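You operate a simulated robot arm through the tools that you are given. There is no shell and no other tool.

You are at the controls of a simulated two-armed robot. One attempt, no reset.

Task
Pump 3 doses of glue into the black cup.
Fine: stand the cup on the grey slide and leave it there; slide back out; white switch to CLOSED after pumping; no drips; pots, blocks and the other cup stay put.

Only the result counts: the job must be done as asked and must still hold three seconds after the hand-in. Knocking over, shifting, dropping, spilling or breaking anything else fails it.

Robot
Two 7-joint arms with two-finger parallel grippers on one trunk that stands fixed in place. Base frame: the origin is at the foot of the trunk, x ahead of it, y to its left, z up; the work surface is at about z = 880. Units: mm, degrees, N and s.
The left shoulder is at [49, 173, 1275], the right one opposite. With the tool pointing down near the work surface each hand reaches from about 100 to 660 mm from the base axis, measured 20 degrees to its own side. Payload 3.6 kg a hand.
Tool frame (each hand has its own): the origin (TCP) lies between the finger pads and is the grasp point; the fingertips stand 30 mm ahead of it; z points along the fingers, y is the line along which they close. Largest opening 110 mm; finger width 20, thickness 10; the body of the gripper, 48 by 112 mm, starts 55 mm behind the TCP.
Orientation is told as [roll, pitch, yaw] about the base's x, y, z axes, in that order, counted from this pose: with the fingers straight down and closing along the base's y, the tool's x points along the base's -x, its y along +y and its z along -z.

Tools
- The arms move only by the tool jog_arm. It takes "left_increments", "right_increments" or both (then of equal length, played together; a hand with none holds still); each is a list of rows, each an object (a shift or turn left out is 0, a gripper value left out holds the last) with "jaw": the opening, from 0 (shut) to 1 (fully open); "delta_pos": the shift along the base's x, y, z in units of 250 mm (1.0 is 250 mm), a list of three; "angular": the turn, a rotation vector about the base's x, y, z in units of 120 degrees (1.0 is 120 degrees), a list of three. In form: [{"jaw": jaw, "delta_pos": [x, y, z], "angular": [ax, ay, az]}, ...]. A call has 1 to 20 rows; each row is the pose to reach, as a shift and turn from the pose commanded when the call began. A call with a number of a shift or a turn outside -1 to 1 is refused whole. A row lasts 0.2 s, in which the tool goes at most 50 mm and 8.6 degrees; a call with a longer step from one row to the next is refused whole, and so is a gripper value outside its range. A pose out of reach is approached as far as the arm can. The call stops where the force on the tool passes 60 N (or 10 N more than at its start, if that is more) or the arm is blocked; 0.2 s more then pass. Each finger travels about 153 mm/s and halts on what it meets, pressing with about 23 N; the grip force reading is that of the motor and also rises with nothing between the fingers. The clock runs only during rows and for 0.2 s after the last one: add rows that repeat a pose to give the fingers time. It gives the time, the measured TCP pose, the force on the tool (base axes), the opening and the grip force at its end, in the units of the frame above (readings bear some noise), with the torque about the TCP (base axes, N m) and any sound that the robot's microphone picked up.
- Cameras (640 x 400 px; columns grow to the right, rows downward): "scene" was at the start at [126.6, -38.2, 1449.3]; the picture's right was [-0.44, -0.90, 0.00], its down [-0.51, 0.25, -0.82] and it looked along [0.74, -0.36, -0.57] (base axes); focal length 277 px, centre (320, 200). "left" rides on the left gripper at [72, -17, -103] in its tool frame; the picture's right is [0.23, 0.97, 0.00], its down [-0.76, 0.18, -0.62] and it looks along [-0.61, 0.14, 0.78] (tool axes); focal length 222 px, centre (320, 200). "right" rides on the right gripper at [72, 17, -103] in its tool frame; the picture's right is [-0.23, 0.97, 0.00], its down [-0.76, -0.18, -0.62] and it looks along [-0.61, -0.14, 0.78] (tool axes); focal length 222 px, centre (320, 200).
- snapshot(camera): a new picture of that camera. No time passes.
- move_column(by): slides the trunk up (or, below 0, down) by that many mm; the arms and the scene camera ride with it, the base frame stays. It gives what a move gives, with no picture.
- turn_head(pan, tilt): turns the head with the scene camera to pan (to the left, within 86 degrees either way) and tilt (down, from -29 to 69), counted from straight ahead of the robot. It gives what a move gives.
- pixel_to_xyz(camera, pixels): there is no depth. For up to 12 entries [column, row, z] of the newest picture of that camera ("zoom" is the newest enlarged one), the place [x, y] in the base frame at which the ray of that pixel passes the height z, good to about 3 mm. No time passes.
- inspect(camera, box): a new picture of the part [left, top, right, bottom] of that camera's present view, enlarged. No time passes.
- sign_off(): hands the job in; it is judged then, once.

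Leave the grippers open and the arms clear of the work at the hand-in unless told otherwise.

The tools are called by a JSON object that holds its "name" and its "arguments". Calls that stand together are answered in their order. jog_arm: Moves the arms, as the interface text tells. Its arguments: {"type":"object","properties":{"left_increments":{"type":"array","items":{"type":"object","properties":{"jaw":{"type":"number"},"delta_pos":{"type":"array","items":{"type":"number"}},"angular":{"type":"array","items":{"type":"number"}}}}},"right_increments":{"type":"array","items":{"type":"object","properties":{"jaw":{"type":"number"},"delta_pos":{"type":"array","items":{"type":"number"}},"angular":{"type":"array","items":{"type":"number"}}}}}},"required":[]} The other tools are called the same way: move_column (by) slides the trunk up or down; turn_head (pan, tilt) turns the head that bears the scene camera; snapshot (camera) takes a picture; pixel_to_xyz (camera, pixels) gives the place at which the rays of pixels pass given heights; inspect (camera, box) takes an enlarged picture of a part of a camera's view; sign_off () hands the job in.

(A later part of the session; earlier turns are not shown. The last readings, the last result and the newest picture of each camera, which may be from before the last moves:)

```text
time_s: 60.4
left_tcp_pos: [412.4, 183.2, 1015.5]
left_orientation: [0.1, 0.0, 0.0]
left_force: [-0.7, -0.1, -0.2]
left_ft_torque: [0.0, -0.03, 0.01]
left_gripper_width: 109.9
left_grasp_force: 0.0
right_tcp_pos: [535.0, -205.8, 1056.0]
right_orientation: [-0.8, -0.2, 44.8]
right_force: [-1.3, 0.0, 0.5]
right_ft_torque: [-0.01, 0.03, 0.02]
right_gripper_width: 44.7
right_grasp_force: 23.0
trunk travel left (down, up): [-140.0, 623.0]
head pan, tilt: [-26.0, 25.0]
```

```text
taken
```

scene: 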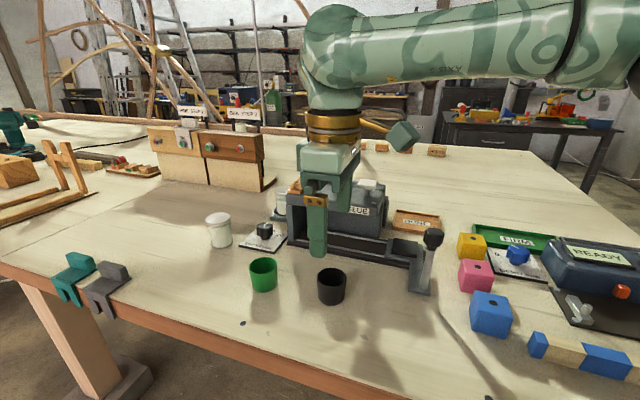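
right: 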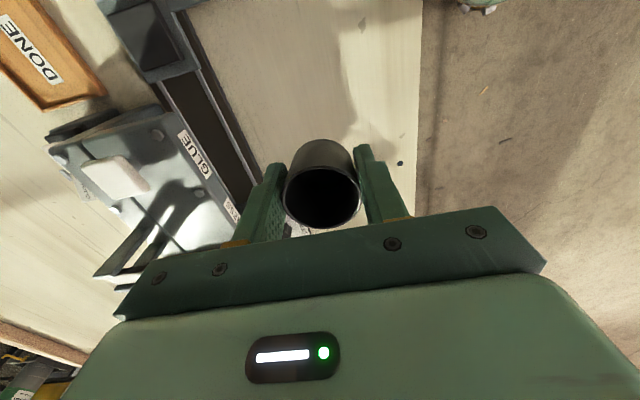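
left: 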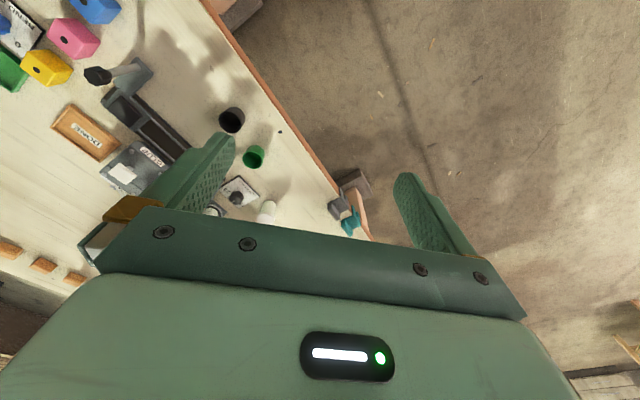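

Held. Carry over to above the slide pad (566,-377) at this height in gentle steps.

{"name": "jog_arm", "arguments": {"right_increments": [{"delta_pos": [0.006, -0.03, 0]}, {"delta_pos": [0.014, -0.08, 0]}, {"delta_pos": [0.023, -0.13, 0]}, {"delta_pos": [0.032, -0.18, 0]}, {"delta_pos": [0.041, -0.23, 0]}, {"delta_pos": [0.05, -0.28, 0]}, {"delta_pos": [0.06, -0.33, 0]}, {"delta_pos": [0.07, -0.38, 0]}, {"delta_pos": [0.08, -0.43, 0]}, {"delta_pos": [0.09, -0.48, 0]}, {"delta_pos": [0.1, -0.53, 0]}, {"delta_pos": [0.108, -0.58, 0]}, {"delta_pos": [0.115, -0.63, 0]}, {"delta_pos": [0.121, -0.66, 0]}, {"delta_pos": [0.124, -0.68, 0]}, {"delta_pos": [0.124, -0.684, 0]}, {"delta_pos": [0.124, -0.684, 0]}]}}

{"name": "snapshot", "arguments": {"camera": "right"}}

{"name": "snapshot", "arguments": {"camera": "scene"}}

```text
time_s: 64.0
left_tcp_pos: [411.7, 181.4, 1015.5]
left_orientation: [0.0, 0.0, 0.0]
left_force: [1.2, -0.3, -0.5]
left_ft_torque: [0.0, -0.01, -0.02]
left_gripper_width: 110.1
left_grasp_force: 0.0
right_tcp_pos: [565.0, -376.7, 1055.8]
right_orientation: [-0.4, 0.0, 44.9]
right_force: [0.3, -0.4, -0.4]
right_ft_torque: [-0.01, -0.02, 0.0]
right_gripper_width: 44.3
right_grasp_force: 23.0
trunk travel left (down, up): [-140.0, 623.0]
head pan, tilt: [-26.0, 25.0]
```

```text
taken
```

right: 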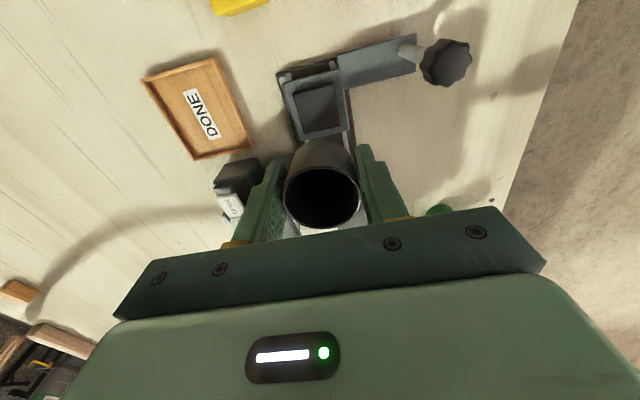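

```text
taken
```

scene: 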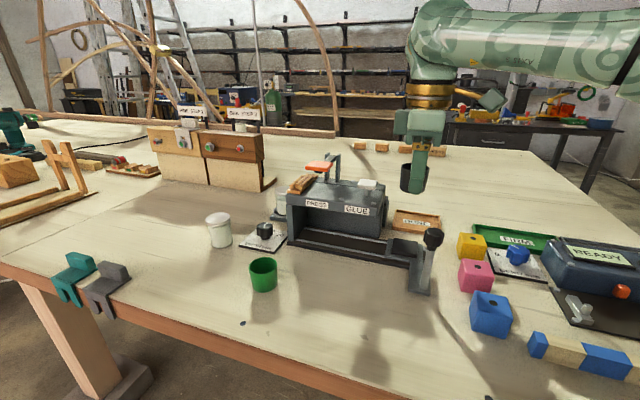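

Cup is over the slide. Re-measure the pad's centre from this overhead view.

{"name": "inspect", "arguments": {"camera": "right", "box": [265, 50, 365, 150]}}

```text
4.00 times, centred on (315, 100) of right
```

zoom: 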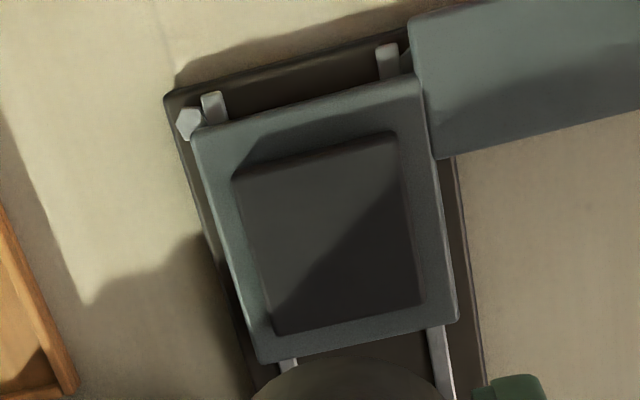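

{"name": "pixel_to_xyz", "arguments": {"camera": "zoom", "pixels": [[232, 180, 910], [393, 133, 910], [420, 300, 910], [275, 333, 910], [195, 130, 903], [420, 80, 903], [458, 320, 903], [262, 362, 903]]}}

```text
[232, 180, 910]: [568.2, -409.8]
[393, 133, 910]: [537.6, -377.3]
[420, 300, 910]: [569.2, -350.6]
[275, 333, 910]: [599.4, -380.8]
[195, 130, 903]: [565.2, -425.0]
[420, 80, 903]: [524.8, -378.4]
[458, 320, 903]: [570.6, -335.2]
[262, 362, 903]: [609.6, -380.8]
```

Pad centre ≈ (568,-379). Shift 2 mm and descend to z≈958.

{"name": "jog_arm", "arguments": {"right_increments": [{"delta_pos": [0.008, -0.007, -0.04]}, {"delta_pos": [0.008, -0.007, -0.1]}, {"delta_pos": [0.008, -0.007, -0.16]}, {"delta_pos": [0.008, -0.007, -0.22]}, {"delta_pos": [0.008, -0.007, -0.28]}, {"delta_pos": [0.008, -0.007, -0.34]}, {"delta_pos": [0.008, -0.007, -0.38]}, {"delta_pos": [0.008, -0.007, -0.39]}, {"delta_pos": [0.008, -0.007, -0.39]}]}}

{"name": "snapshot", "arguments": {"camera": "right"}}

{"name": "inspect", "arguments": {"camera": "scene", "box": [340, 170, 460, 300]}}

```text
time_s: 66.0
left_tcp_pos: [412.4, 181.6, 1015.2]
left_orientation: [0.0, -0.1, 0.0]
left_force: [0.0, -0.7, 0.3]
left_ft_torque: [-0.02, -0.02, -0.01]
left_gripper_width: 109.9
left_grasp_force: 0.1
right_tcp_pos: [567.3, -378.8, 957.4]
right_orientation: [-0.6, 0.1, 44.9]
right_force: [-0.1, -0.4, 0.2]
right_ft_torque: [-0.02, 0.01, 0.0]
right_gripper_width: 44.6
right_grasp_force: 23.1
trunk travel left (down, up): [-140.0, 623.0]
head pan, tilt: [-26.0, 25.0]
```

```text
taken
```

right: 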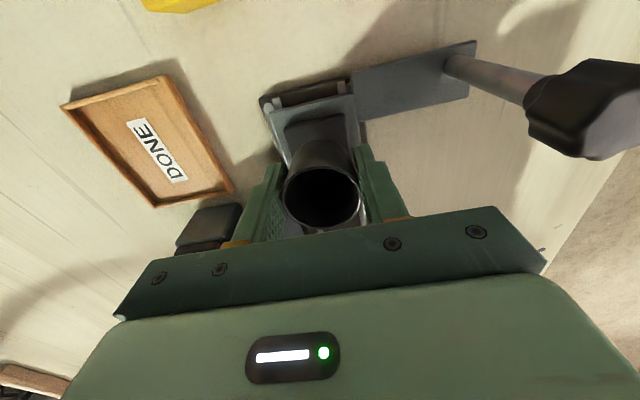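

```text
3.08 times, centred on (400, 235) of scene
```

zoom: 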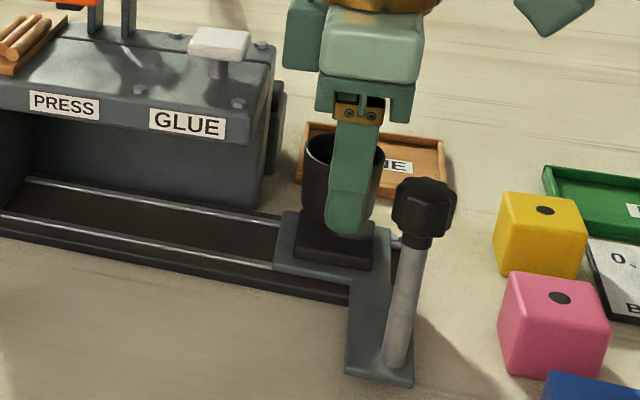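

The cup hangs just above the pad. Lower 9 mm more and read force.

{"name": "jog_arm", "arguments": {"right_increments": [{"delta_pos": [0, 0, -0.012]}, {"delta_pos": [0, 0, -0.024]}, {"delta_pos": [0, 0, -0.036]}, {"delta_pos": [0, 0, -0.036]}]}}

{"name": "jog_arm", "arguments": {"right_increments": [{"delta_pos": [0, 0, -0.008]}, {"delta_pos": [0, 0, -0.016]}, {"delta_pos": [0, 0, -0.016]}]}}

```text
time_s: 67.0
left_tcp_pos: [411.5, 181.5, 1015.6]
left_orientation: [0.0, 0.0, 0.0]
left_force: [0.3, 0.7, 0.0]
left_ft_torque: [-0.01, -0.03, 0.0]
left_gripper_width: 110.0
left_grasp_force: 0.0
right_tcp_pos: [567.4, -379.3, 949.3]
right_orientation: [-0.6, 0.1, 44.9]
right_force: [0.7, -0.7, 0.7]
right_ft_torque: [0.02, 0.0, 0.03]
right_gripper_width: 44.4
right_grasp_force: 23.5
trunk travel left (down, up): [-140.0, 623.0]
head pan, tilt: [-26.0, 25.0]
```

```text
time_s: 67.8
left_tcp_pos: [412.3, 181.9, 1015.4]
left_orientation: [-0.1, 0.0, -0.1]
left_force: [0.3, 0.9, 0.3]
left_ft_torque: [0.0, -0.01, 0.0]
left_gripper_width: 110.0
left_grasp_force: 0.1
right_tcp_pos: [566.5, -379.0, 946.0]
right_orientation: [-0.5, 0.1, 44.9]
right_force: [0.5, 0.0, 0.3]
right_ft_torque: [-0.02, -0.02, -0.05]
right_gripper_width: 44.5
right_grasp_force: 23.0
trunk travel left (down, up): [-140.0, 623.0]
head pan, tilt: [-26.0, 25.0]
```

{"name": "jog_arm", "arguments": {"right_increments": [{"delta_pos": [0, 0, -0.008]}, {"delta_pos": [0, 0, -0.012]}, {"delta_pos": [0, 0, -0.012]}]}}

{"name": "inspect", "arguments": {"camera": "scene", "box": [370, 200, 440, 270]}}

```text
time_s: 68.6
left_tcp_pos: [412.5, 181.6, 1014.7]
left_orientation: [0.0, 0.0, -0.1]
left_force: [-1.1, 0.9, 0.2]
left_ft_torque: [0.02, -0.01, 0.0]
left_gripper_width: 110.2
left_grasp_force: 0.1
right_tcp_pos: [565.6, -379.0, 942.5]
right_orientation: [-0.5, -0.1, 44.9]
right_force: [0.0, -0.8, -0.9]
right_ft_torque: [-0.03, -0.02, 0.01]
right_gripper_width: 44.0
right_grasp_force: 23.4
trunk travel left (down, up): [-140.0, 623.0]
head pan, tilt: [-26.0, 25.0]
```

```text
5.71 times, centred on (405, 235) of scene
```

zoom: 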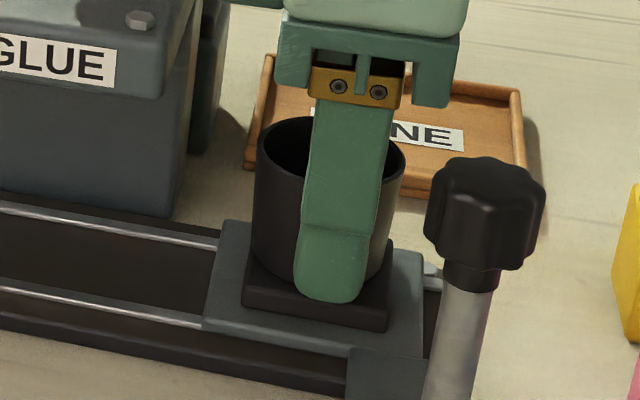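

{"name": "jog_arm", "arguments": {"right_increments": [{"delta_pos": [0, 0, -0.006]}, {"delta_pos": [0, 0, -0.01]}, {"delta_pos": [0, 0, -0.01]}]}}

```text
time_s: 69.4
left_tcp_pos: [411.6, 183.0, 1014.3]
left_orientation: [0.0, 0.0, 0.0]
left_force: [0.4, -0.6, -0.6]
left_ft_torque: [0.0, 0.04, -0.02]
left_gripper_width: 109.9
left_grasp_force: 0.0
right_tcp_pos: [567.1, -377.6, 939.9]
right_orientation: [-0.5, 0.0, 44.9]
right_force: [-1.0, 0.8, 1.1]
right_ft_torque: [0.01, -0.03, -0.02]
right_gripper_width: 44.5
right_grasp_force: 23.8
trunk travel left (down, up): [-140.0, 623.0]
head pan, tilt: [-26.0, 25.0]
```

{"name": "jog_arm", "arguments": {"right_increments": [{"delta_pos": [0, 0, -0.006]}, {"delta_pos": [0, 0, -0.01]}, {"delta_pos": [0, 0, -0.01]}]}}

```text
time_s: 70.2
left_tcp_pos: [410.7, 181.8, 1015.4]
left_orientation: [0.0, 0.0, 0.0]
left_force: [0.4, 0.7, 0.5]
left_ft_torque: [0.01, 0.02, -0.02]
left_gripper_width: 110.0
left_grasp_force: 0.1
right_tcp_pos: [566.3, -378.1, 938.4]
right_orientation: [-0.6, 0.1, 44.9]
right_force: [2.1, -0.9, 17.5]
right_ft_torque: [0.07, -0.1, 0.01]
right_gripper_width: 44.3
right_grasp_force: 23.2
trunk travel left (down, up): [-140.0, 623.0]
head pan, tilt: [-26.0, 25.0]
```

Contact (17.5 N): the cup is on the pad. Ease up 1.5 mm and open.

{"name": "jog_arm", "arguments": {"right_increments": [{"delta_pos": [0, 0, 0.006]}, {"delta_pos": [0, 0, 0.006], "jaw": 0.6}, {"delta_pos": [0, 0, 0.006], "jaw": 0.85}, {"delta_pos": [0, 0, 0.006], "jaw": 0.85}]}}

{"name": "snapshot", "arguments": {"camera": "right"}}

{"name": "inspect", "arguments": {"camera": "scene", "box": [370, 200, 440, 270]}}

```text
time_s: 71.2
left_tcp_pos: [411.3, 182.2, 1015.4]
left_orientation: [0.0, 0.0, 0.0]
left_force: [-0.2, 0.6, -0.5]
left_ft_torque: [-0.02, 0.04, 0.01]
left_gripper_width: 109.9
left_grasp_force: 0.0
right_tcp_pos: [567.6, -378.5, 938.2]
right_orientation: [-0.5, 0.2, 44.9]
right_force: [-0.2, 0.0, -0.7]
right_ft_torque: [-0.03, 0.0, 0.03]
right_gripper_width: 93.7
right_grasp_force: 0.0
trunk travel left (down, up): [-140.0, 623.0]
head pan, tilt: [-26.0, 25.0]
```

```text
taken
```

right: 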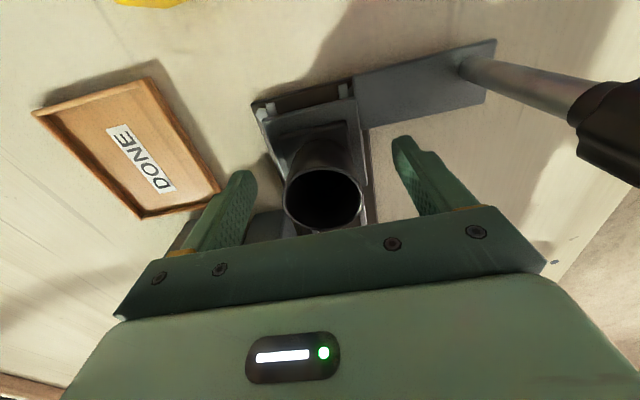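

```text
5.71 times, centred on (405, 235) of scene
```

zoom: 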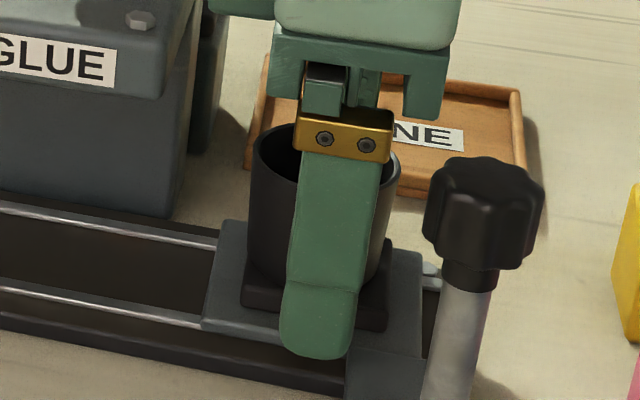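

Released and standing. Raise straight up to z≈1065 and verify from both cameras.

{"name": "jog_arm", "arguments": {"right_increments": [{"delta_pos": [0, 0, 0.04]}, {"delta_pos": [0, 0, 0.12]}, {"delta_pos": [0, 0, 0.25]}, {"delta_pos": [0, 0, 0.4]}, {"delta_pos": [0, 0, 0.51]}, {"delta_pos": [0, 0, 0.51]}]}}

{"name": "snapshot", "arguments": {"camera": "right"}}

{"name": "snapshot", "arguments": {"camera": "scene"}}

{"name": "inspect", "arguments": {"camera": "scene", "box": [350, 180, 460, 300]}}

```text
time_s: 72.6
left_tcp_pos: [412.1, 181.4, 1015.0]
left_orientation: [0.0, 0.1, -0.1]
left_force: [-0.9, 0.2, -0.2]
left_ft_torque: [0.01, 0.0, -0.02]
left_gripper_width: 109.8
left_grasp_force: 0.2
right_tcp_pos: [565.9, -377.6, 1067.8]
right_orientation: [-0.4, 0.0, 44.8]
right_force: [-0.2, -0.4, -0.2]
right_ft_torque: [-0.03, -0.01, -0.01]
right_gripper_width: 93.7
right_grasp_force: 0.0
right hand out of reach, approached as far as the arm can: row 5
trunk travel left (down, up): [-140.0, 623.0]
head pan, tilt: [-26.0, 25.0]
```

```text
taken
```

right: 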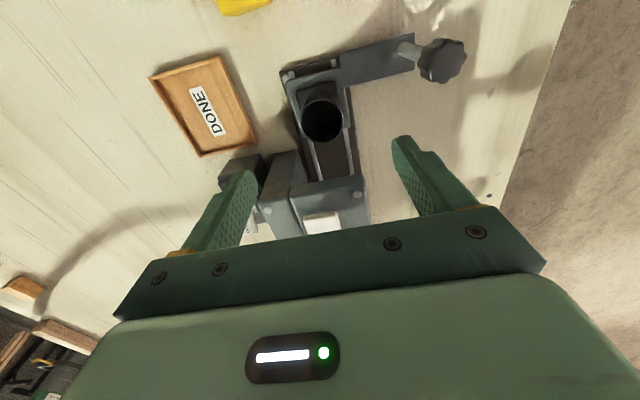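

```text
taken
```

scene: 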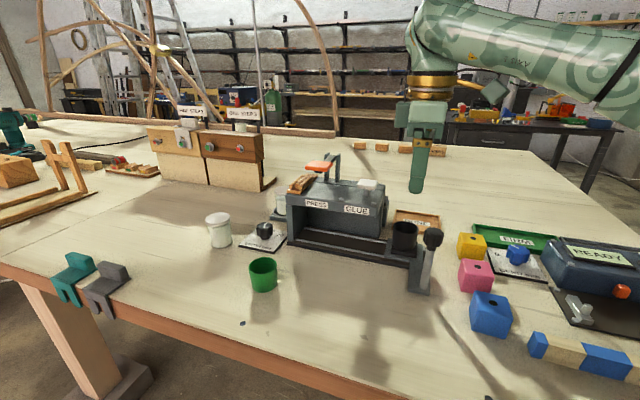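

```text
3.33 times, centred on (405, 240) of scene
```

zoom: 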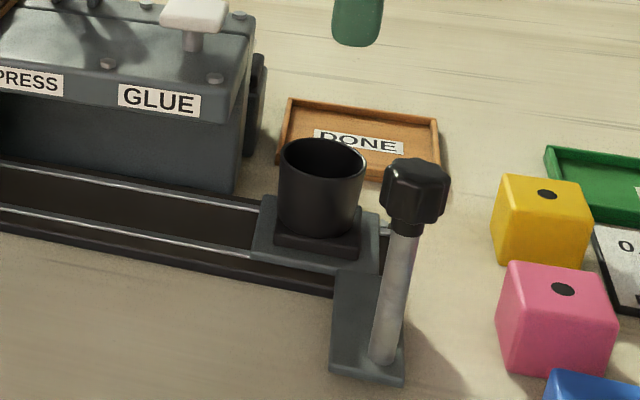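

The cup stands squarely on the pad. Locate the knob precisely from both cameras.

{"name": "pixel_to_xyz", "arguments": {"camera": "right", "pixels": [[442, 60, 1000], [442, 60, 960], [410, 47, 882], [442, 60, 980]]}}

{"name": "pixel_to_xyz", "arguments": {"camera": "scene", "pixels": [[433, 231, 1000], [433, 231, 960], [433, 231, 980], [421, 287, 885], [423, 237, 980], [443, 237, 980]]}}

{"name": "inspect", "arguments": {"camera": "right", "box": [390, 10, 490, 100]}}

```text
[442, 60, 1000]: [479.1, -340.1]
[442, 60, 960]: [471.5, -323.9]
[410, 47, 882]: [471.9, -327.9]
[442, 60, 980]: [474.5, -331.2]
```

```text
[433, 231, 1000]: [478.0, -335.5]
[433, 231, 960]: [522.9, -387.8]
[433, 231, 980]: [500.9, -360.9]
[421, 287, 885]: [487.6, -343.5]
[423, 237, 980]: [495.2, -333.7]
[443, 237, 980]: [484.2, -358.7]
```

```text
4.44 times, centred on (440, 55) of right
```

zoom: 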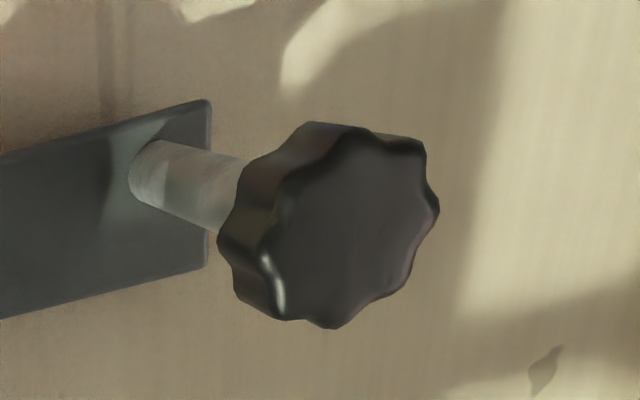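

Knob top centre ≈ (478,-337), z≈1002, Ø≈34. Turn the hand to yaw −45° (closing along the rail) and move above the knob.

{"name": "jog_arm", "arguments": {"right_increments": [{"delta_pos": [-0.05, 0.02, -0.03], "angular": [0, 0, -0.068], "jaw": 0.65}, {"delta_pos": [-0.1, 0.05, -0.03], "angular": [0, 0, -0.136]}, {"delta_pos": [-0.15, 0.08, -0.03], "angular": [0, 0, -0.204]}, {"delta_pos": [-0.2, 0.1, -0.03], "angular": [0, 0, -0.272]}, {"delta_pos": [-0.25, 0.12, -0.03], "angular": [0, 0, -0.34]}, {"delta_pos": [-0.3, 0.14, -0.03], "angular": [0, 0, -0.408]}, {"delta_pos": [-0.34, 0.15, -0.03], "angular": [0, 0, -0.476]}, {"delta_pos": [-0.352, 0.162, -0.03], "angular": [0, 0, -0.544]}, {"delta_pos": [-0.352, 0.162, -0.03], "angular": [0, 0, -0.612]}, {"delta_pos": [-0.352, 0.162, -0.03], "angular": [0, 0, -0.68]}, {"delta_pos": [-0.352, 0.162, -0.03], "angular": [0, 0, -0.748]}, {"delta_pos": [-0.352, 0.162, -0.03], "angular": [0, 0, -0.748]}]}}

{"name": "snapshot", "arguments": {"camera": "right"}}

{"name": "snapshot", "arguments": {"camera": "scene"}}

```text
time_s: 75.2
left_tcp_pos: [413.3, 180.9, 1015.3]
left_orientation: [0.0, 0.1, 0.0]
left_force: [0.5, -0.1, 0.0]
left_ft_torque: [-0.03, -0.01, 0.0]
left_gripper_width: 109.9
left_grasp_force: 0.0
right_tcp_pos: [496.6, -388.9, 1051.7]
right_orientation: [-0.4, -0.3, -41.4]
right_force: [0.7, -0.7, 0.6]
right_ft_torque: [-0.01, 0.01, 0.01]
right_gripper_width: 71.5
right_grasp_force: 0.1
right hand out of reach, approached as far as the arm can: row 3, 4, 5, 6, 7, 8, 9, 10, 11, 12
trunk travel left (down, up): [-140.0, 623.0]
head pan, tilt: [-26.0, 25.0]
```

```text
taken
```

right: 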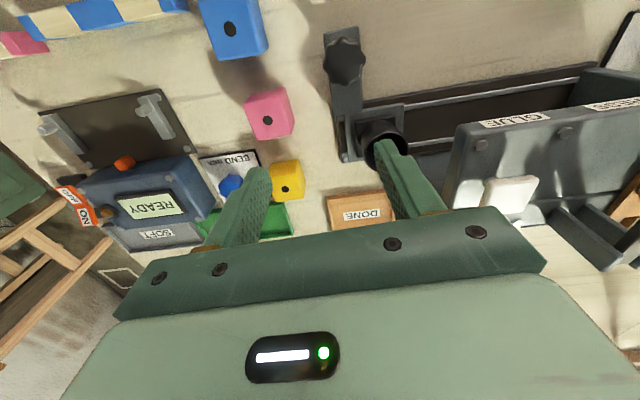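

```text
taken
```

scene: 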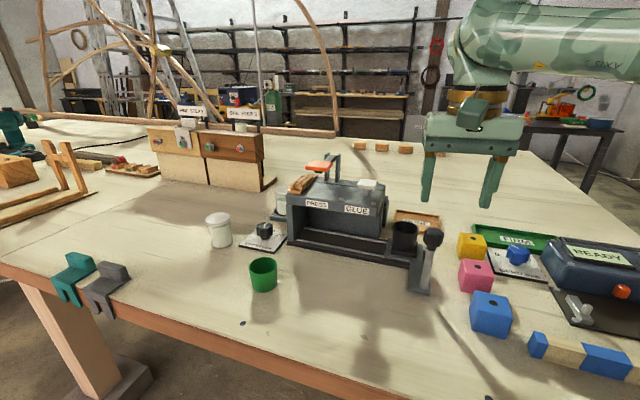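

The joint limit again at this trunk height (hand too close to the shoulder). Raise the trunk 110 mm, which suits both the knob and the white pad.

{"name": "move_column", "arguments": {"by": 110}}

{"name": "jog_arm", "arguments": {"right_increments": [{"delta_pos": [-0.03, 0.1, 0], "angular": [0, 0, -0.03]}, {"delta_pos": [-0.074, 0.208, -0.1], "angular": [0, 0, -0.03]}, {"delta_pos": [-0.074, 0.208, -0.2], "angular": [0, 0, -0.03]}, {"delta_pos": [-0.074, 0.208, -0.3], "angular": [0, 0, -0.03]}, {"delta_pos": [-0.074, 0.208, -0.38], "angular": [0, 0, -0.03]}, {"delta_pos": [-0.074, 0.208, -0.38], "angular": [0, 0, -0.03]}]}}

{"name": "snapshot", "arguments": {"camera": "right"}}

```text
time_s: 76.6
left_tcp_pos: [412.6, 181.5, 1124.2]
left_orientation: [0.0, 0.1, 0.0]
left_force: [0.4, 0.5, 1.1]
left_ft_torque: [-0.01, 0.02, 0.03]
left_gripper_width: 109.9
left_grasp_force: 0.1
right_tcp_pos: [494.2, -384.1, 1157.7]
right_orientation: [-0.5, -0.3, -41.2]
right_force: [-0.4, 0.6, 0.5]
right_ft_torque: [-0.01, -0.01, -0.01]
right_gripper_width: 71.4
right_grasp_force: 0.1
trunk travel left (down, up): [-250.0, 513.0]
head pan, tilt: [-26.0, 25.0]
```

```text
time_s: 78.0
left_tcp_pos: [413.3, 181.8, 1125.4]
left_orientation: [0.0, 0.0, 0.1]
left_force: [0.4, -0.1, -1.8]
left_ft_torque: [0.01, 0.02, 0.04]
left_gripper_width: 109.9
left_grasp_force: 0.0
right_tcp_pos: [475.1, -331.6, 1065.3]
right_orientation: [-0.4, -0.3, -44.9]
right_force: [-0.7, 0.0, -0.6]
right_ft_torque: [-0.01, 0.01, 0.0]
right_gripper_width: 71.6
right_grasp_force: 0.0
trunk travel left (down, up): [-250.0, 513.0]
head pan, tilt: [-26.0, 25.0]
```

```text
taken
```

right: 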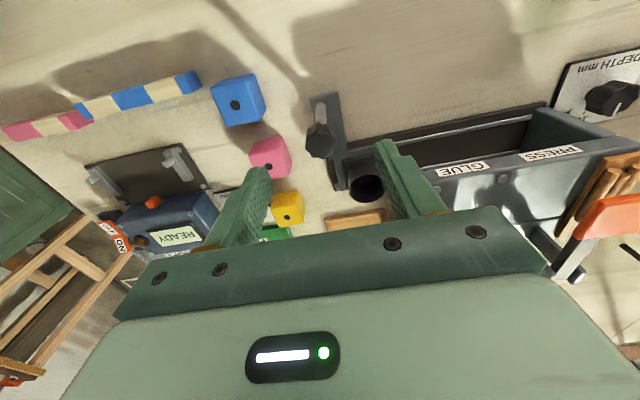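

Now reachable. Knob seen at (320,140) between the fingers; check its location.

{"name": "inspect", "arguments": {"camera": "right", "box": [270, 80, 410, 210]}}

{"name": "pixel_to_xyz", "arguments": {"camera": "right", "pixels": [[320, 142, 1002], [320, 142, 990], [320, 142, 980], [306, 140, 1000], [334, 140, 1000]]}}

```text
3.08 times, centred on (340, 145) of right
```

zoom: 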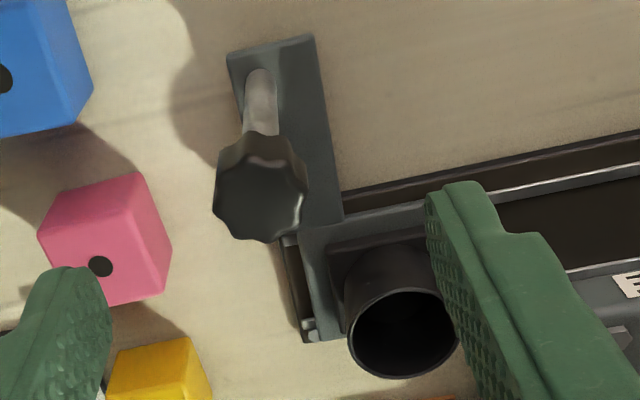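

```text
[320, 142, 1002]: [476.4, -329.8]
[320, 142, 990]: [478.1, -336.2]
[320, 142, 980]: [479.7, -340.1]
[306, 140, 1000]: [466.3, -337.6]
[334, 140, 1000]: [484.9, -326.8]
```

Descend around the knob to TCP (478,-335,992) and close on it.

{"name": "jog_arm", "arguments": {"right_increments": [{"delta_pos": [0.012, -0.014, -0.1]}, {"delta_pos": [0.012, -0.014, -0.2]}, {"delta_pos": [0.012, -0.014, -0.27]}, {"delta_pos": [0.012, -0.014, -0.293]}, {"delta_pos": [0.012, -0.014, -0.293]}]}}

{"name": "snapshot", "arguments": {"camera": "right"}}

```text
time_s: 79.2
left_tcp_pos: [411.4, 181.3, 1124.3]
left_orientation: [0.0, 0.0, 0.1]
left_force: [0.6, 0.1, 0.5]
left_ft_torque: [-0.01, 0.03, -0.01]
left_gripper_width: 109.9
left_grasp_force: 0.0
right_tcp_pos: [479.3, -336.6, 991.8]
right_orientation: [-0.4, -0.4, -44.9]
right_force: [-0.3, -0.4, 0.2]
right_ft_torque: [-0.02, 0.03, 0.04]
right_gripper_width: 71.5
right_grasp_force: 0.1
trunk travel left (down, up): [-250.0, 513.0]
head pan, tilt: [-26.0, 25.0]
```

```text
taken
```

right: 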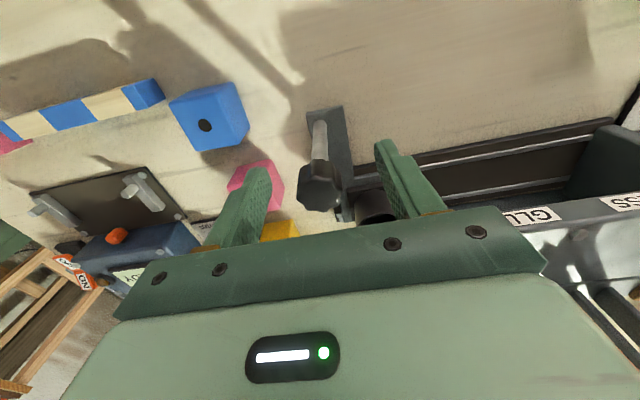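

Knob centred at (320,192). Close on it.

{"name": "jog_arm", "arguments": {"right_increments": [{"jaw": 0.45}, {"jaw": 0.3}, {"jaw": 0.15}, {"jaw": 0}, {"jaw": 0}]}}

```text
time_s: 80.4
left_tcp_pos: [411.9, 181.5, 1125.8]
left_orientation: [0.0, 0.0, 0.1]
left_force: [0.1, 0.5, -0.2]
left_ft_torque: [-0.01, -0.01, -0.01]
left_gripper_width: 110.0
left_grasp_force: 0.1
right_tcp_pos: [478.5, -337.1, 990.9]
right_orientation: [-0.3, -0.3, -44.8]
right_force: [0.0, -0.9, -1.2]
right_ft_torque: [-0.05, -0.14, 0.0]
right_gripper_width: 24.5
right_grasp_force: 45.4
trunk travel left (down, up): [-250.0, 513.0]
head pan, tilt: [-26.0, 25.0]
```

Gripped the knob (24.5 mm). Push the slide along the rail direction (0.707, 0.707) slowly, 40 mm first.

{"name": "jog_arm", "arguments": {"right_increments": [{"delta_pos": [0.007, 0.007, 0]}, {"delta_pos": [0.018, 0.018, 0]}, {"delta_pos": [0.032, 0.032, 0]}, {"delta_pos": [0.046, 0.046, 0]}, {"delta_pos": [0.06, 0.06, 0]}, {"delta_pos": [0.074, 0.074, 0]}, {"delta_pos": [0.088, 0.088, 0]}, {"delta_pos": [0.101, 0.101, 0]}, {"delta_pos": [0.11, 0.11, 0]}, {"delta_pos": [0.113, 0.113, 0]}, {"delta_pos": [0.113, 0.113, 0]}]}}

{"name": "inspect", "arguments": {"camera": "scene", "box": [260, 150, 460, 300]}}

{"name": "snapshot", "arguments": {"camera": "right"}}

```text
time_s: 82.8
left_tcp_pos: [411.7, 182.1, 1124.3]
left_orientation: [0.0, 0.1, 0.0]
left_force: [0.0, 0.8, -0.1]
left_ft_torque: [0.0, -0.02, 0.01]
left_gripper_width: 110.0
left_grasp_force: 0.0
right_tcp_pos: [506.5, -309.5, 991.9]
right_orientation: [-0.3, -0.5, -44.9]
right_force: [9.2, -8.7, 18.7]
right_ft_torque: [0.61, 0.45, 0.02]
right_gripper_width: 24.4
right_grasp_force: 44.9
trunk travel left (down, up): [-250.0, 513.0]
head pan, tilt: [-26.0, 25.0]
```

```text
2.67 times, centred on (360, 225) of scene
```

zoom: 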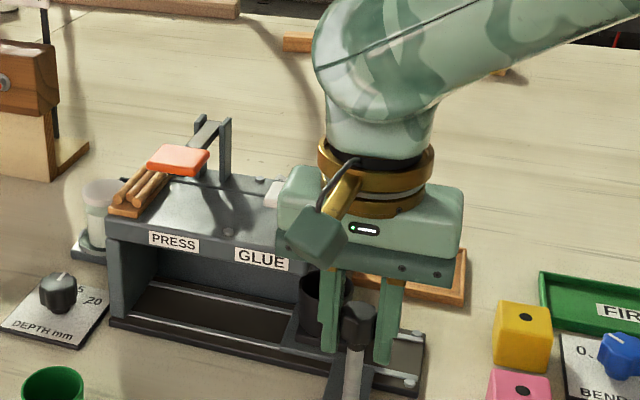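

```text
taken
```

right: 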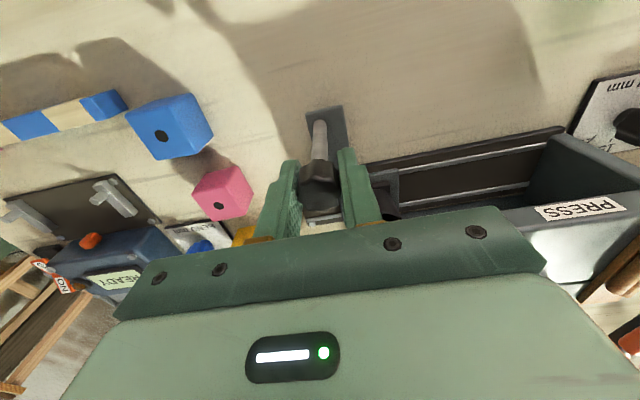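

The slide moved ~40 mm with the cup upright. A side force (12.7 N toward +v) and 18.7 N upward shows slight misalignment; I'll relieve that with a small correction and read again.

{"name": "jog_arm", "arguments": {"right_increments": [{"delta_pos": [0.003, -0.003, 0.004]}, {"delta_pos": [0.003, -0.003, 0.006]}]}}

```text
time_s: 83.4
left_tcp_pos: [411.2, 181.6, 1125.7]
left_orientation: [0.0, 0.0, 0.1]
left_force: [0.3, -0.1, 0.4]
left_ft_torque: [0.02, -0.02, 0.0]
left_gripper_width: 110.2
left_grasp_force: 0.1
right_tcp_pos: [506.9, -309.1, 990.7]
right_orientation: [-0.4, -0.4, -44.8]
right_force: [2.0, -2.8, 7.9]
right_ft_torque: [-0.82, -0.78, 0.11]
right_gripper_width: 24.7
right_grasp_force: 44.7
trunk travel left (down, up): [-250.0, 513.0]
head pan, tilt: [-26.0, 25.0]
```

{"name": "jog_arm", "arguments": {"right_increments": [{"delta_pos": [0.008, 0.007, 0.002]}, {"delta_pos": [0.02, 0.0187, 0.003]}, {"delta_pos": [0.034, 0.0317, 0.004]}, {"delta_pos": [0.048, 0.0448, 0.004]}, {"delta_pos": [0.062, 0.0578, 0.004]}, {"delta_pos": [0.076, 0.0709, 0.004]}, {"delta_pos": [0.0877, 0.0818, 0.004]}, {"delta_pos": [0.0877, 0.0818, 0.004]}]}}

{"name": "inspect", "arguments": {"camera": "scene", "box": [260, 170, 440, 300]}}

```text
time_s: 85.2
left_tcp_pos: [412.1, 181.7, 1125.0]
left_orientation: [-0.1, 0.0, 0.1]
left_force: [0.0, 0.3, 0.7]
left_ft_torque: [-0.01, -0.01, 0.01]
left_gripper_width: 110.0
left_grasp_force: 0.0
right_tcp_pos: [527.5, -288.5, 990.9]
right_orientation: [-0.5, -0.3, -44.7]
right_force: [-15.6, 15.3, -26.7]
right_ft_torque: [0.25, 0.15, 0.02]
right_gripper_width: 24.6
right_grasp_force: 44.8
trunk travel left (down, up): [-250.0, 513.0]
head pan, tilt: [-26.0, 25.0]
```

```text
3.08 times, centred on (350, 235) of scene
```

zoom: 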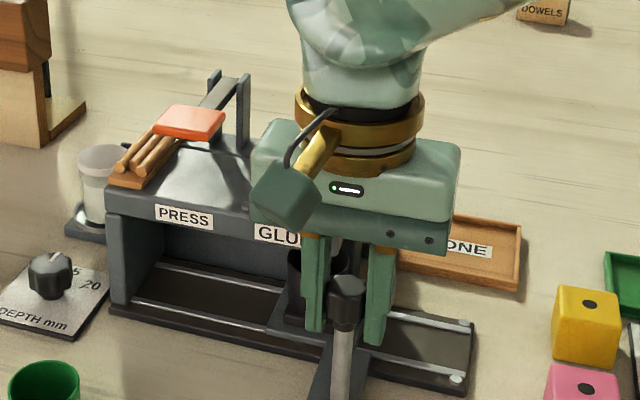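

Over-corrected (rail is exactly 45°). Relax back: −1.3 mm sideways and −1.5 mm in z. Travel so far 69 mm.

{"name": "jog_arm", "arguments": {"right_increments": [{"delta_pos": [-0.004, 0.004, -0.004]}, {"delta_pos": [-0.006, 0.006, -0.008]}, {"delta_pos": [-0.006, 0.006, -0.008]}]}}

{"name": "snapshot", "arguments": {"camera": "right"}}

```text
time_s: 86.0
left_tcp_pos: [411.8, 182.8, 1125.0]
left_orientation: [-0.1, 0.1, 0.0]
left_force: [0.1, 0.9, -0.3]
left_ft_torque: [0.02, 0.01, -0.01]
left_gripper_width: 109.9
left_grasp_force: 0.1
right_tcp_pos: [527.9, -288.1, 992.6]
right_orientation: [-0.2, -0.5, -44.9]
right_force: [-6.4, 5.6, -8.1]
right_ft_torque: [0.57, 0.61, -0.01]
right_gripper_width: 24.4
right_grasp_force: 45.1
trunk travel left (down, up): [-250.0, 513.0]
head pan, tilt: [-26.0, 25.0]
```

```text
taken
```

right: 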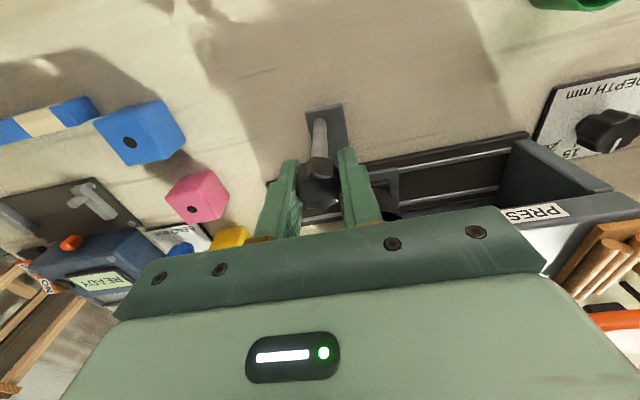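

I need to see the cup against the nozzle. I'll bring the left hand's camera to the rail's front side, looking level. First tilt and yaw the left hand where it is.

{"name": "jog_arm", "arguments": {"left_increments": [{"angular": [0, -0.065, 0]}, {"angular": [0, -0.13, 0]}, {"angular": [0, -0.195, 0]}, {"angular": [0, -0.26, 0]}, {"angular": [0, -0.325, 0]}, {"angular": [0, -0.39, 0]}, {"angular": [0, -0.433, 0]}, {"angular": [0, -0.433, 0]}]}}

{"name": "jog_arm", "arguments": {"left_increments": [{"angular": [0, 0, -0.065], "delta_pos": [0, -0.05, 0]}, {"angular": [0, 0, -0.13], "delta_pos": [0, -0.1, 0]}, {"angular": [0, 0, -0.195], "delta_pos": [0, -0.15, 0]}, {"angular": [0, 0, -0.26], "delta_pos": [0, -0.2, 0]}, {"angular": [0, 0, -0.325], "delta_pos": [0.05, -0.3, 0]}, {"angular": [0, 0, -0.39], "delta_pos": [0.1, -0.4, 0]}, {"angular": [0, 0, -0.458], "delta_pos": [0.15, -0.5, 0]}, {"angular": [0, 0, -0.458], "delta_pos": [0.2, -0.65, 0]}, {"angular": [0, 0, -0.458], "delta_pos": [0.25, -0.8, 0]}, {"angular": [0, 0, -0.458], "delta_pos": [0.25, -0.8, 0]}]}}

{"name": "snapshot", "arguments": {"camera": "left"}}

{"name": "snapshot", "arguments": {"camera": "scene"}}

```text
time_s: 87.8
left_tcp_pos: [436.6, 174.8, 1141.5]
left_orientation: [0.1, -52.0, 0.1]
left_force: [0.0, 0.1, 1.0]
left_ft_torque: [0.0, -0.04, -0.03]
left_gripper_width: 110.1
left_grasp_force: 0.0
left hand out of reach, approached as far as the arm can: row 6, 7, 8
right_tcp_pos: [528.0, -287.5, 991.2]
right_orientation: [-0.4, -0.6, -44.9]
right_force: [7.3, -6.8, 17.3]
right_ft_torque: [-0.38, -0.39, 0.04]
right_gripper_width: 24.4
right_grasp_force: 44.7
trunk travel left (down, up): [-250.0, 513.0]
head pan, tilt: [-26.0, 25.0]
```

```text
time_s: 90.0
left_tcp_pos: [499.3, -27.9, 1141.7]
left_orientation: [-0.1, -52.0, -55.0]
left_force: [0.5, -0.5, 0.0]
left_ft_torque: [0.03, -0.01, 0.0]
left_gripper_width: 110.1
left_grasp_force: 0.2
right_tcp_pos: [527.5, -288.5, 990.7]
right_orientation: [-0.3, -0.5, -44.9]
right_force: [12.7, -10.3, 27.9]
right_ft_torque: [-0.14, -0.08, -0.02]
right_gripper_width: 24.5
right_grasp_force: 45.3
trunk travel left (down, up): [-250.0, 513.0]
head pan, tilt: [-26.0, 25.0]
```

```text
taken
```

left: 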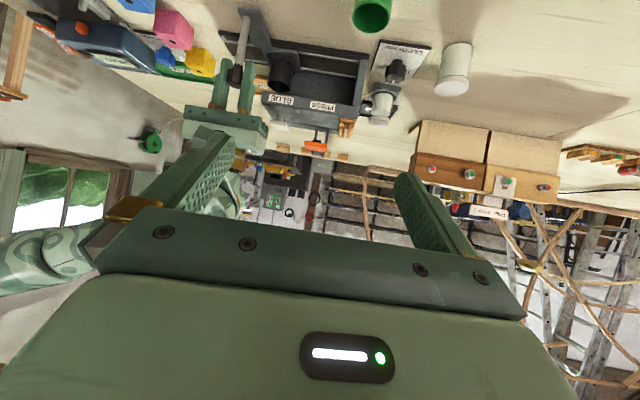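

```text
taken
```

scene: 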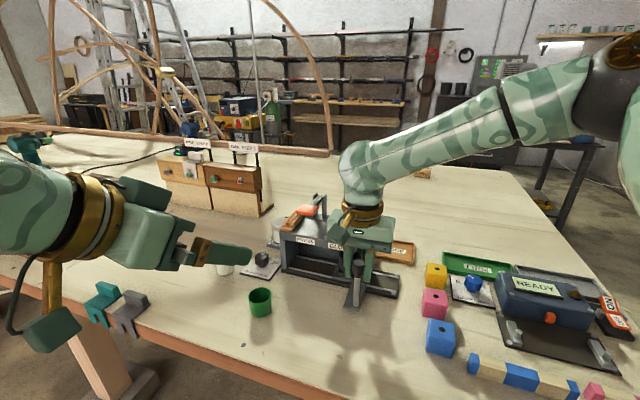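

Good line of sight: cup at (283,72). Lower and bring the left hand closer, keeping ~60 mm from the right hand.

{"name": "jog_arm", "arguments": {"left_increments": [{"delta_pos": [0.02, -0.08, -0.12]}, {"delta_pos": [0.04, -0.17, -0.24]}, {"delta_pos": [0.06, -0.26, -0.36]}, {"delta_pos": [0.08, -0.35, -0.48]}, {"delta_pos": [0.1, -0.44, -0.6]}, {"delta_pos": [0.1, -0.48, -0.7]}, {"delta_pos": [0.1, -0.48, -0.74]}, {"delta_pos": [0.1, -0.48, -0.74]}]}}

{"name": "snapshot", "arguments": {"camera": "left"}}

```text
time_s: 91.8
left_tcp_pos: [522.8, -147.2, 954.9]
left_orientation: [0.0, -51.9, -54.9]
left_force: [-0.1, 0.4, 0.2]
left_ft_torque: [0.04, -0.02, 0.01]
left_gripper_width: 110.1
left_grasp_force: 0.2
right_tcp_pos: [527.9, -288.7, 991.1]
right_orientation: [-0.3, -0.5, -44.9]
right_force: [10.8, -10.3, 26.6]
right_ft_torque: [0.03, -0.01, 0.06]
right_gripper_width: 24.5
right_grasp_force: 44.9
trunk travel left (down, up): [-250.0, 513.0]
head pan, tilt: [-26.0, 25.0]
```

```text
taken
```

left: 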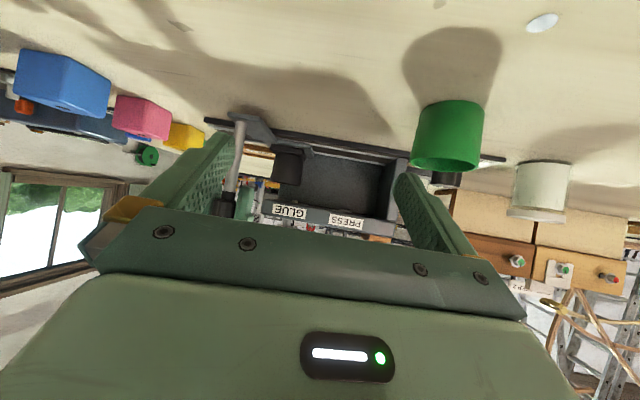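

{"name": "inspect", "arguments": {"camera": "left", "box": [220, 110, 400, 230]}}

{"name": "inspect", "arguments": {"camera": "left", "box": [250, 140, 330, 220]}}

```text
3.33 times, centred on (310, 170) of left
```

zoom: 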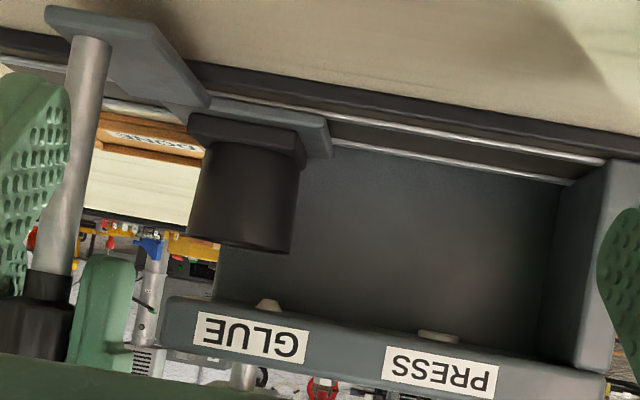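

```text
5.00 times, centred on (290, 180) of left
```

zoom: 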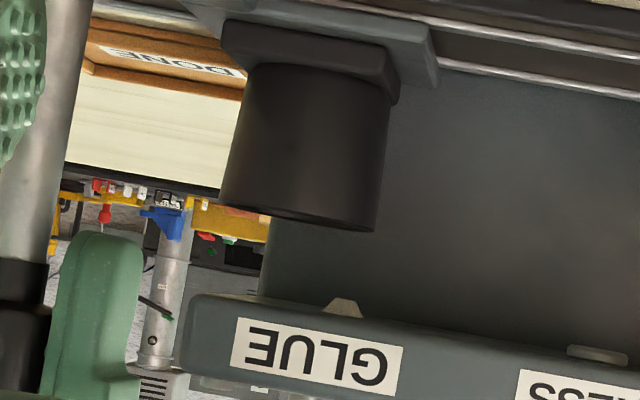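

Very clear: nozzle at zoom (343,308); the cup axis extended there falls at ≈288. At 3.5 px/mm the cup needs ≈16 mm more along the rail. Push 16 mm, relieving side load.

{"name": "jog_arm", "arguments": {"right_increments": [{"delta_pos": [0.003, -0.003, 0.005]}, {"delta_pos": [0.01, 0.004, 0.005]}, {"delta_pos": [0.02, 0.014, 0.005]}, {"delta_pos": [0.03, 0.024, 0.005]}, {"delta_pos": [0.04, 0.034, 0.005]}, {"delta_pos": [0.048, 0.042, 0.005]}, {"delta_pos": [0.048, 0.042, 0.005]}]}}

{"name": "inspect", "arguments": {"camera": "left", "box": [250, 140, 330, 220]}}

```text
time_s: 93.4
left_tcp_pos: [524.7, -146.2, 955.0]
left_orientation: [0.0, -51.9, -54.9]
left_force: [-0.1, -0.5, -0.3]
left_ft_torque: [0.0, 0.01, 0.01]
left_gripper_width: 109.8
left_grasp_force: 0.1
right_tcp_pos: [539.8, -276.4, 991.0]
right_orientation: [-0.3, -0.3, -45.0]
right_force: [0.6, 0.1, 5.8]
right_ft_torque: [0.49, 0.4, 0.12]
right_gripper_width: 24.5
right_grasp_force: 45.3
trunk travel left (down, up): [-250.0, 513.0]
head pan, tilt: [-26.0, 25.0]
```

```text
5.00 times, centred on (290, 180) of left
```

zoom: 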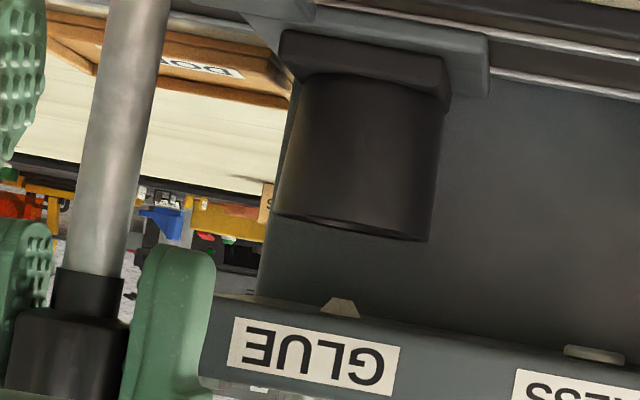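

Cup is now aligned under the nozzle (axis extends to ≈339 vs nozzle 341), about 23 mm below it, and the knob forces are near zero. Release the knob and rise.

{"name": "jog_arm", "arguments": {"right_increments": [{"jaw": 0.35}, {"jaw": 0.55}, {"jaw": 0.55}, {"delta_pos": [0, 0, 0.1]}, {"delta_pos": [0, 0, 0.22]}, {"delta_pos": [0, 0, 0.36]}, {"delta_pos": [0, 0, 0.44]}, {"delta_pos": [0, 0, 0.44]}]}}

{"name": "inspect", "arguments": {"camera": "left", "box": [250, 140, 330, 220]}}

{"name": "snapshot", "arguments": {"camera": "right"}}

```text
time_s: 95.2
left_tcp_pos: [522.9, -146.8, 955.5]
left_orientation: [-0.1, -51.8, -54.8]
left_force: [-0.4, -0.5, 0.2]
left_ft_torque: [0.03, -0.02, -0.01]
left_gripper_width: 109.8
left_grasp_force: 0.1
right_tcp_pos: [541.2, -278.7, 1103.3]
right_orientation: [-0.4, -0.4, -44.8]
right_force: [-0.1, 0.0, -0.2]
right_ft_torque: [0.0, 0.0, 0.0]
right_gripper_width: 60.6
right_grasp_force: 0.1
trunk travel left (down, up): [-250.0, 513.0]
head pan, tilt: [-26.0, 25.0]
```

```text
5.00 times, centred on (290, 180) of left
```

zoom: 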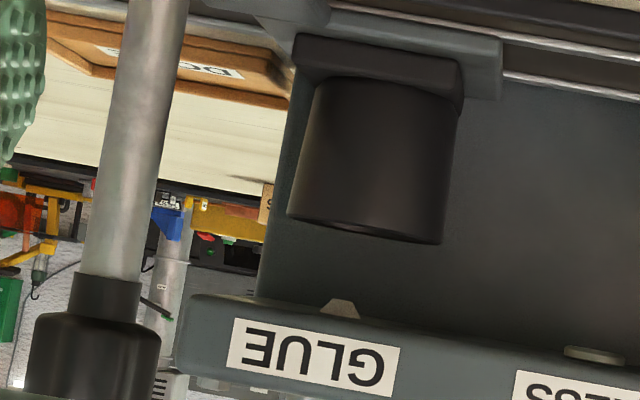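

```text
taken
```

right: 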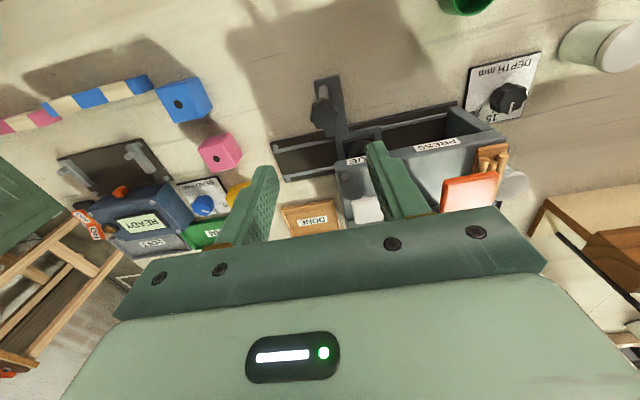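

After release the slide shifted ≈4 mm further in (likely a detent). Cup is still nearly under the nozzle in this direction. To confirm alignment across the rail too, I'll look along the rail with the right camera from the open end. First yaw +103° and tilt while staying high.

{"name": "jog_arm", "arguments": {"right_increments": [{"delta_pos": [0, -0.06, 0], "angular": [0, 0, 0.071]}, {"delta_pos": [0, -0.12, 0], "angular": [0, 0, 0.142]}, {"delta_pos": [0, -0.18, 0], "angular": [0, 0, 0.213]}, {"delta_pos": [0, -0.24, 0], "angular": [0, 0, 0.284]}, {"delta_pos": [0, -0.3, 0], "angular": [0, 0, 0.355]}, {"delta_pos": [0, -0.36, 0], "angular": [0, 0, 0.426]}, {"delta_pos": [0, -0.42, 0], "angular": [0, 0, 0.497]}, {"delta_pos": [0, -0.46, 0], "angular": [0, 0, 0.568]}, {"delta_pos": [0, -0.47, 0], "angular": [0, 0, 0.639]}, {"delta_pos": [0, -0.47, 0], "angular": [0, 0, 0.71]}, {"delta_pos": [0, -0.47, 0], "angular": [0, 0, 0.781]}, {"delta_pos": [0, -0.47, 0], "angular": [0, 0, 0.858]}, {"delta_pos": [0, -0.47, 0], "angular": [0, 0, 0.858]}]}}

```text
refused: row 12 steps farther than a row can; nothing moved
```

{"name": "jog_arm", "arguments": {"right_increments": [{"delta_pos": [0, -0.06, 0], "angular": [0, 0, 0.071]}, {"delta_pos": [0, -0.12, 0], "angular": [0, 0, 0.142]}, {"delta_pos": [0, -0.18, 0], "angular": [0, 0, 0.213]}, {"delta_pos": [0, -0.24, 0], "angular": [0, 0, 0.284]}, {"delta_pos": [0, -0.3, 0], "angular": [0, 0, 0.355]}, {"delta_pos": [0, -0.36, 0], "angular": [0, 0, 0.426]}, {"delta_pos": [0, -0.42, 0], "angular": [0, 0, 0.497]}, {"delta_pos": [0, -0.46, 0], "angular": [0, 0, 0.568]}, {"delta_pos": [0, -0.47, 0], "angular": [0, 0, 0.639]}, {"delta_pos": [0, -0.47, 0], "angular": [0, 0, 0.71]}, {"delta_pos": [0, -0.47, 0], "angular": [0, 0, 0.781]}, {"delta_pos": [0, -0.47, 0], "angular": [0, 0, 0.852]}, {"delta_pos": [0, -0.47, 0], "angular": [0, 0, 0.858]}]}}

```text
time_s: 98.0
left_tcp_pos: [524.7, -146.3, 955.7]
left_orientation: [-0.2, -51.9, -54.9]
left_force: [0.0, 0.8, 0.3]
left_ft_torque: [0.0, 0.03, 0.0]
left_gripper_width: 109.9
left_grasp_force: 0.1
right_tcp_pos: [537.5, -393.5, 1102.0]
right_orientation: [-0.3, -0.3, 58.0]
right_force: [-0.8, 0.5, 0.1]
right_ft_torque: [0.01, 0.01, -0.03]
right_gripper_width: 60.5
right_grasp_force: 0.0
trunk travel left (down, up): [-250.0, 513.0]
head pan, tilt: [-26.0, 25.0]
```

{"name": "jog_arm", "arguments": {"right_increments": [{"angular": [0.0505, -0.0316, 0], "jaw": 1}, {"angular": [0.101, -0.0631, 0]}, {"angular": [0.1515, -0.0947, 0]}, {"angular": [0.202, -0.1262, 0]}, {"angular": [0.2525, -0.1578, 0]}, {"angular": [0.303, -0.1893, 0]}, {"angular": [0.3534, -0.2209, 0]}, {"angular": [0.3534, -0.2209, 0]}]}}

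{"name": "snapshot", "arguments": {"camera": "right"}}

```text
time_s: 99.8
left_tcp_pos: [522.8, -146.6, 955.3]
left_orientation: [-0.2, -51.9, -55.0]
left_force: [0.4, 0.8, -0.2]
left_ft_torque: [0.0, -0.01, -0.01]
left_gripper_width: 110.0
left_grasp_force: 0.2
right_tcp_pos: [540.7, -393.6, 1103.1]
right_orientation: [-0.4, -50.5, 58.1]
right_force: [-0.9, 0.5, -0.2]
right_ft_torque: [-0.01, 0.0, -0.04]
right_gripper_width: 110.0
right_grasp_force: 0.1
trunk travel left (down, up): [-250.0, 513.0]
head pan, tilt: [-26.0, 25.0]
```

```text
taken
```

right: 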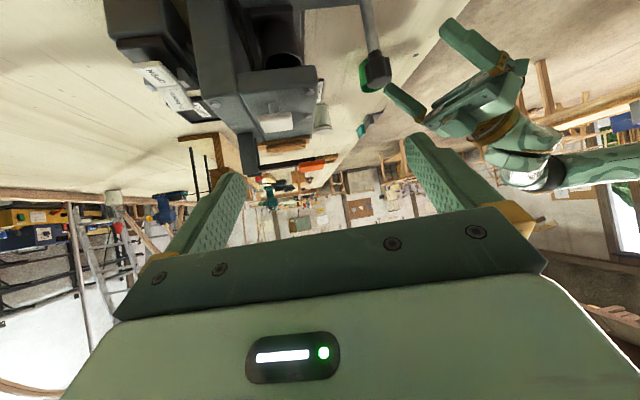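

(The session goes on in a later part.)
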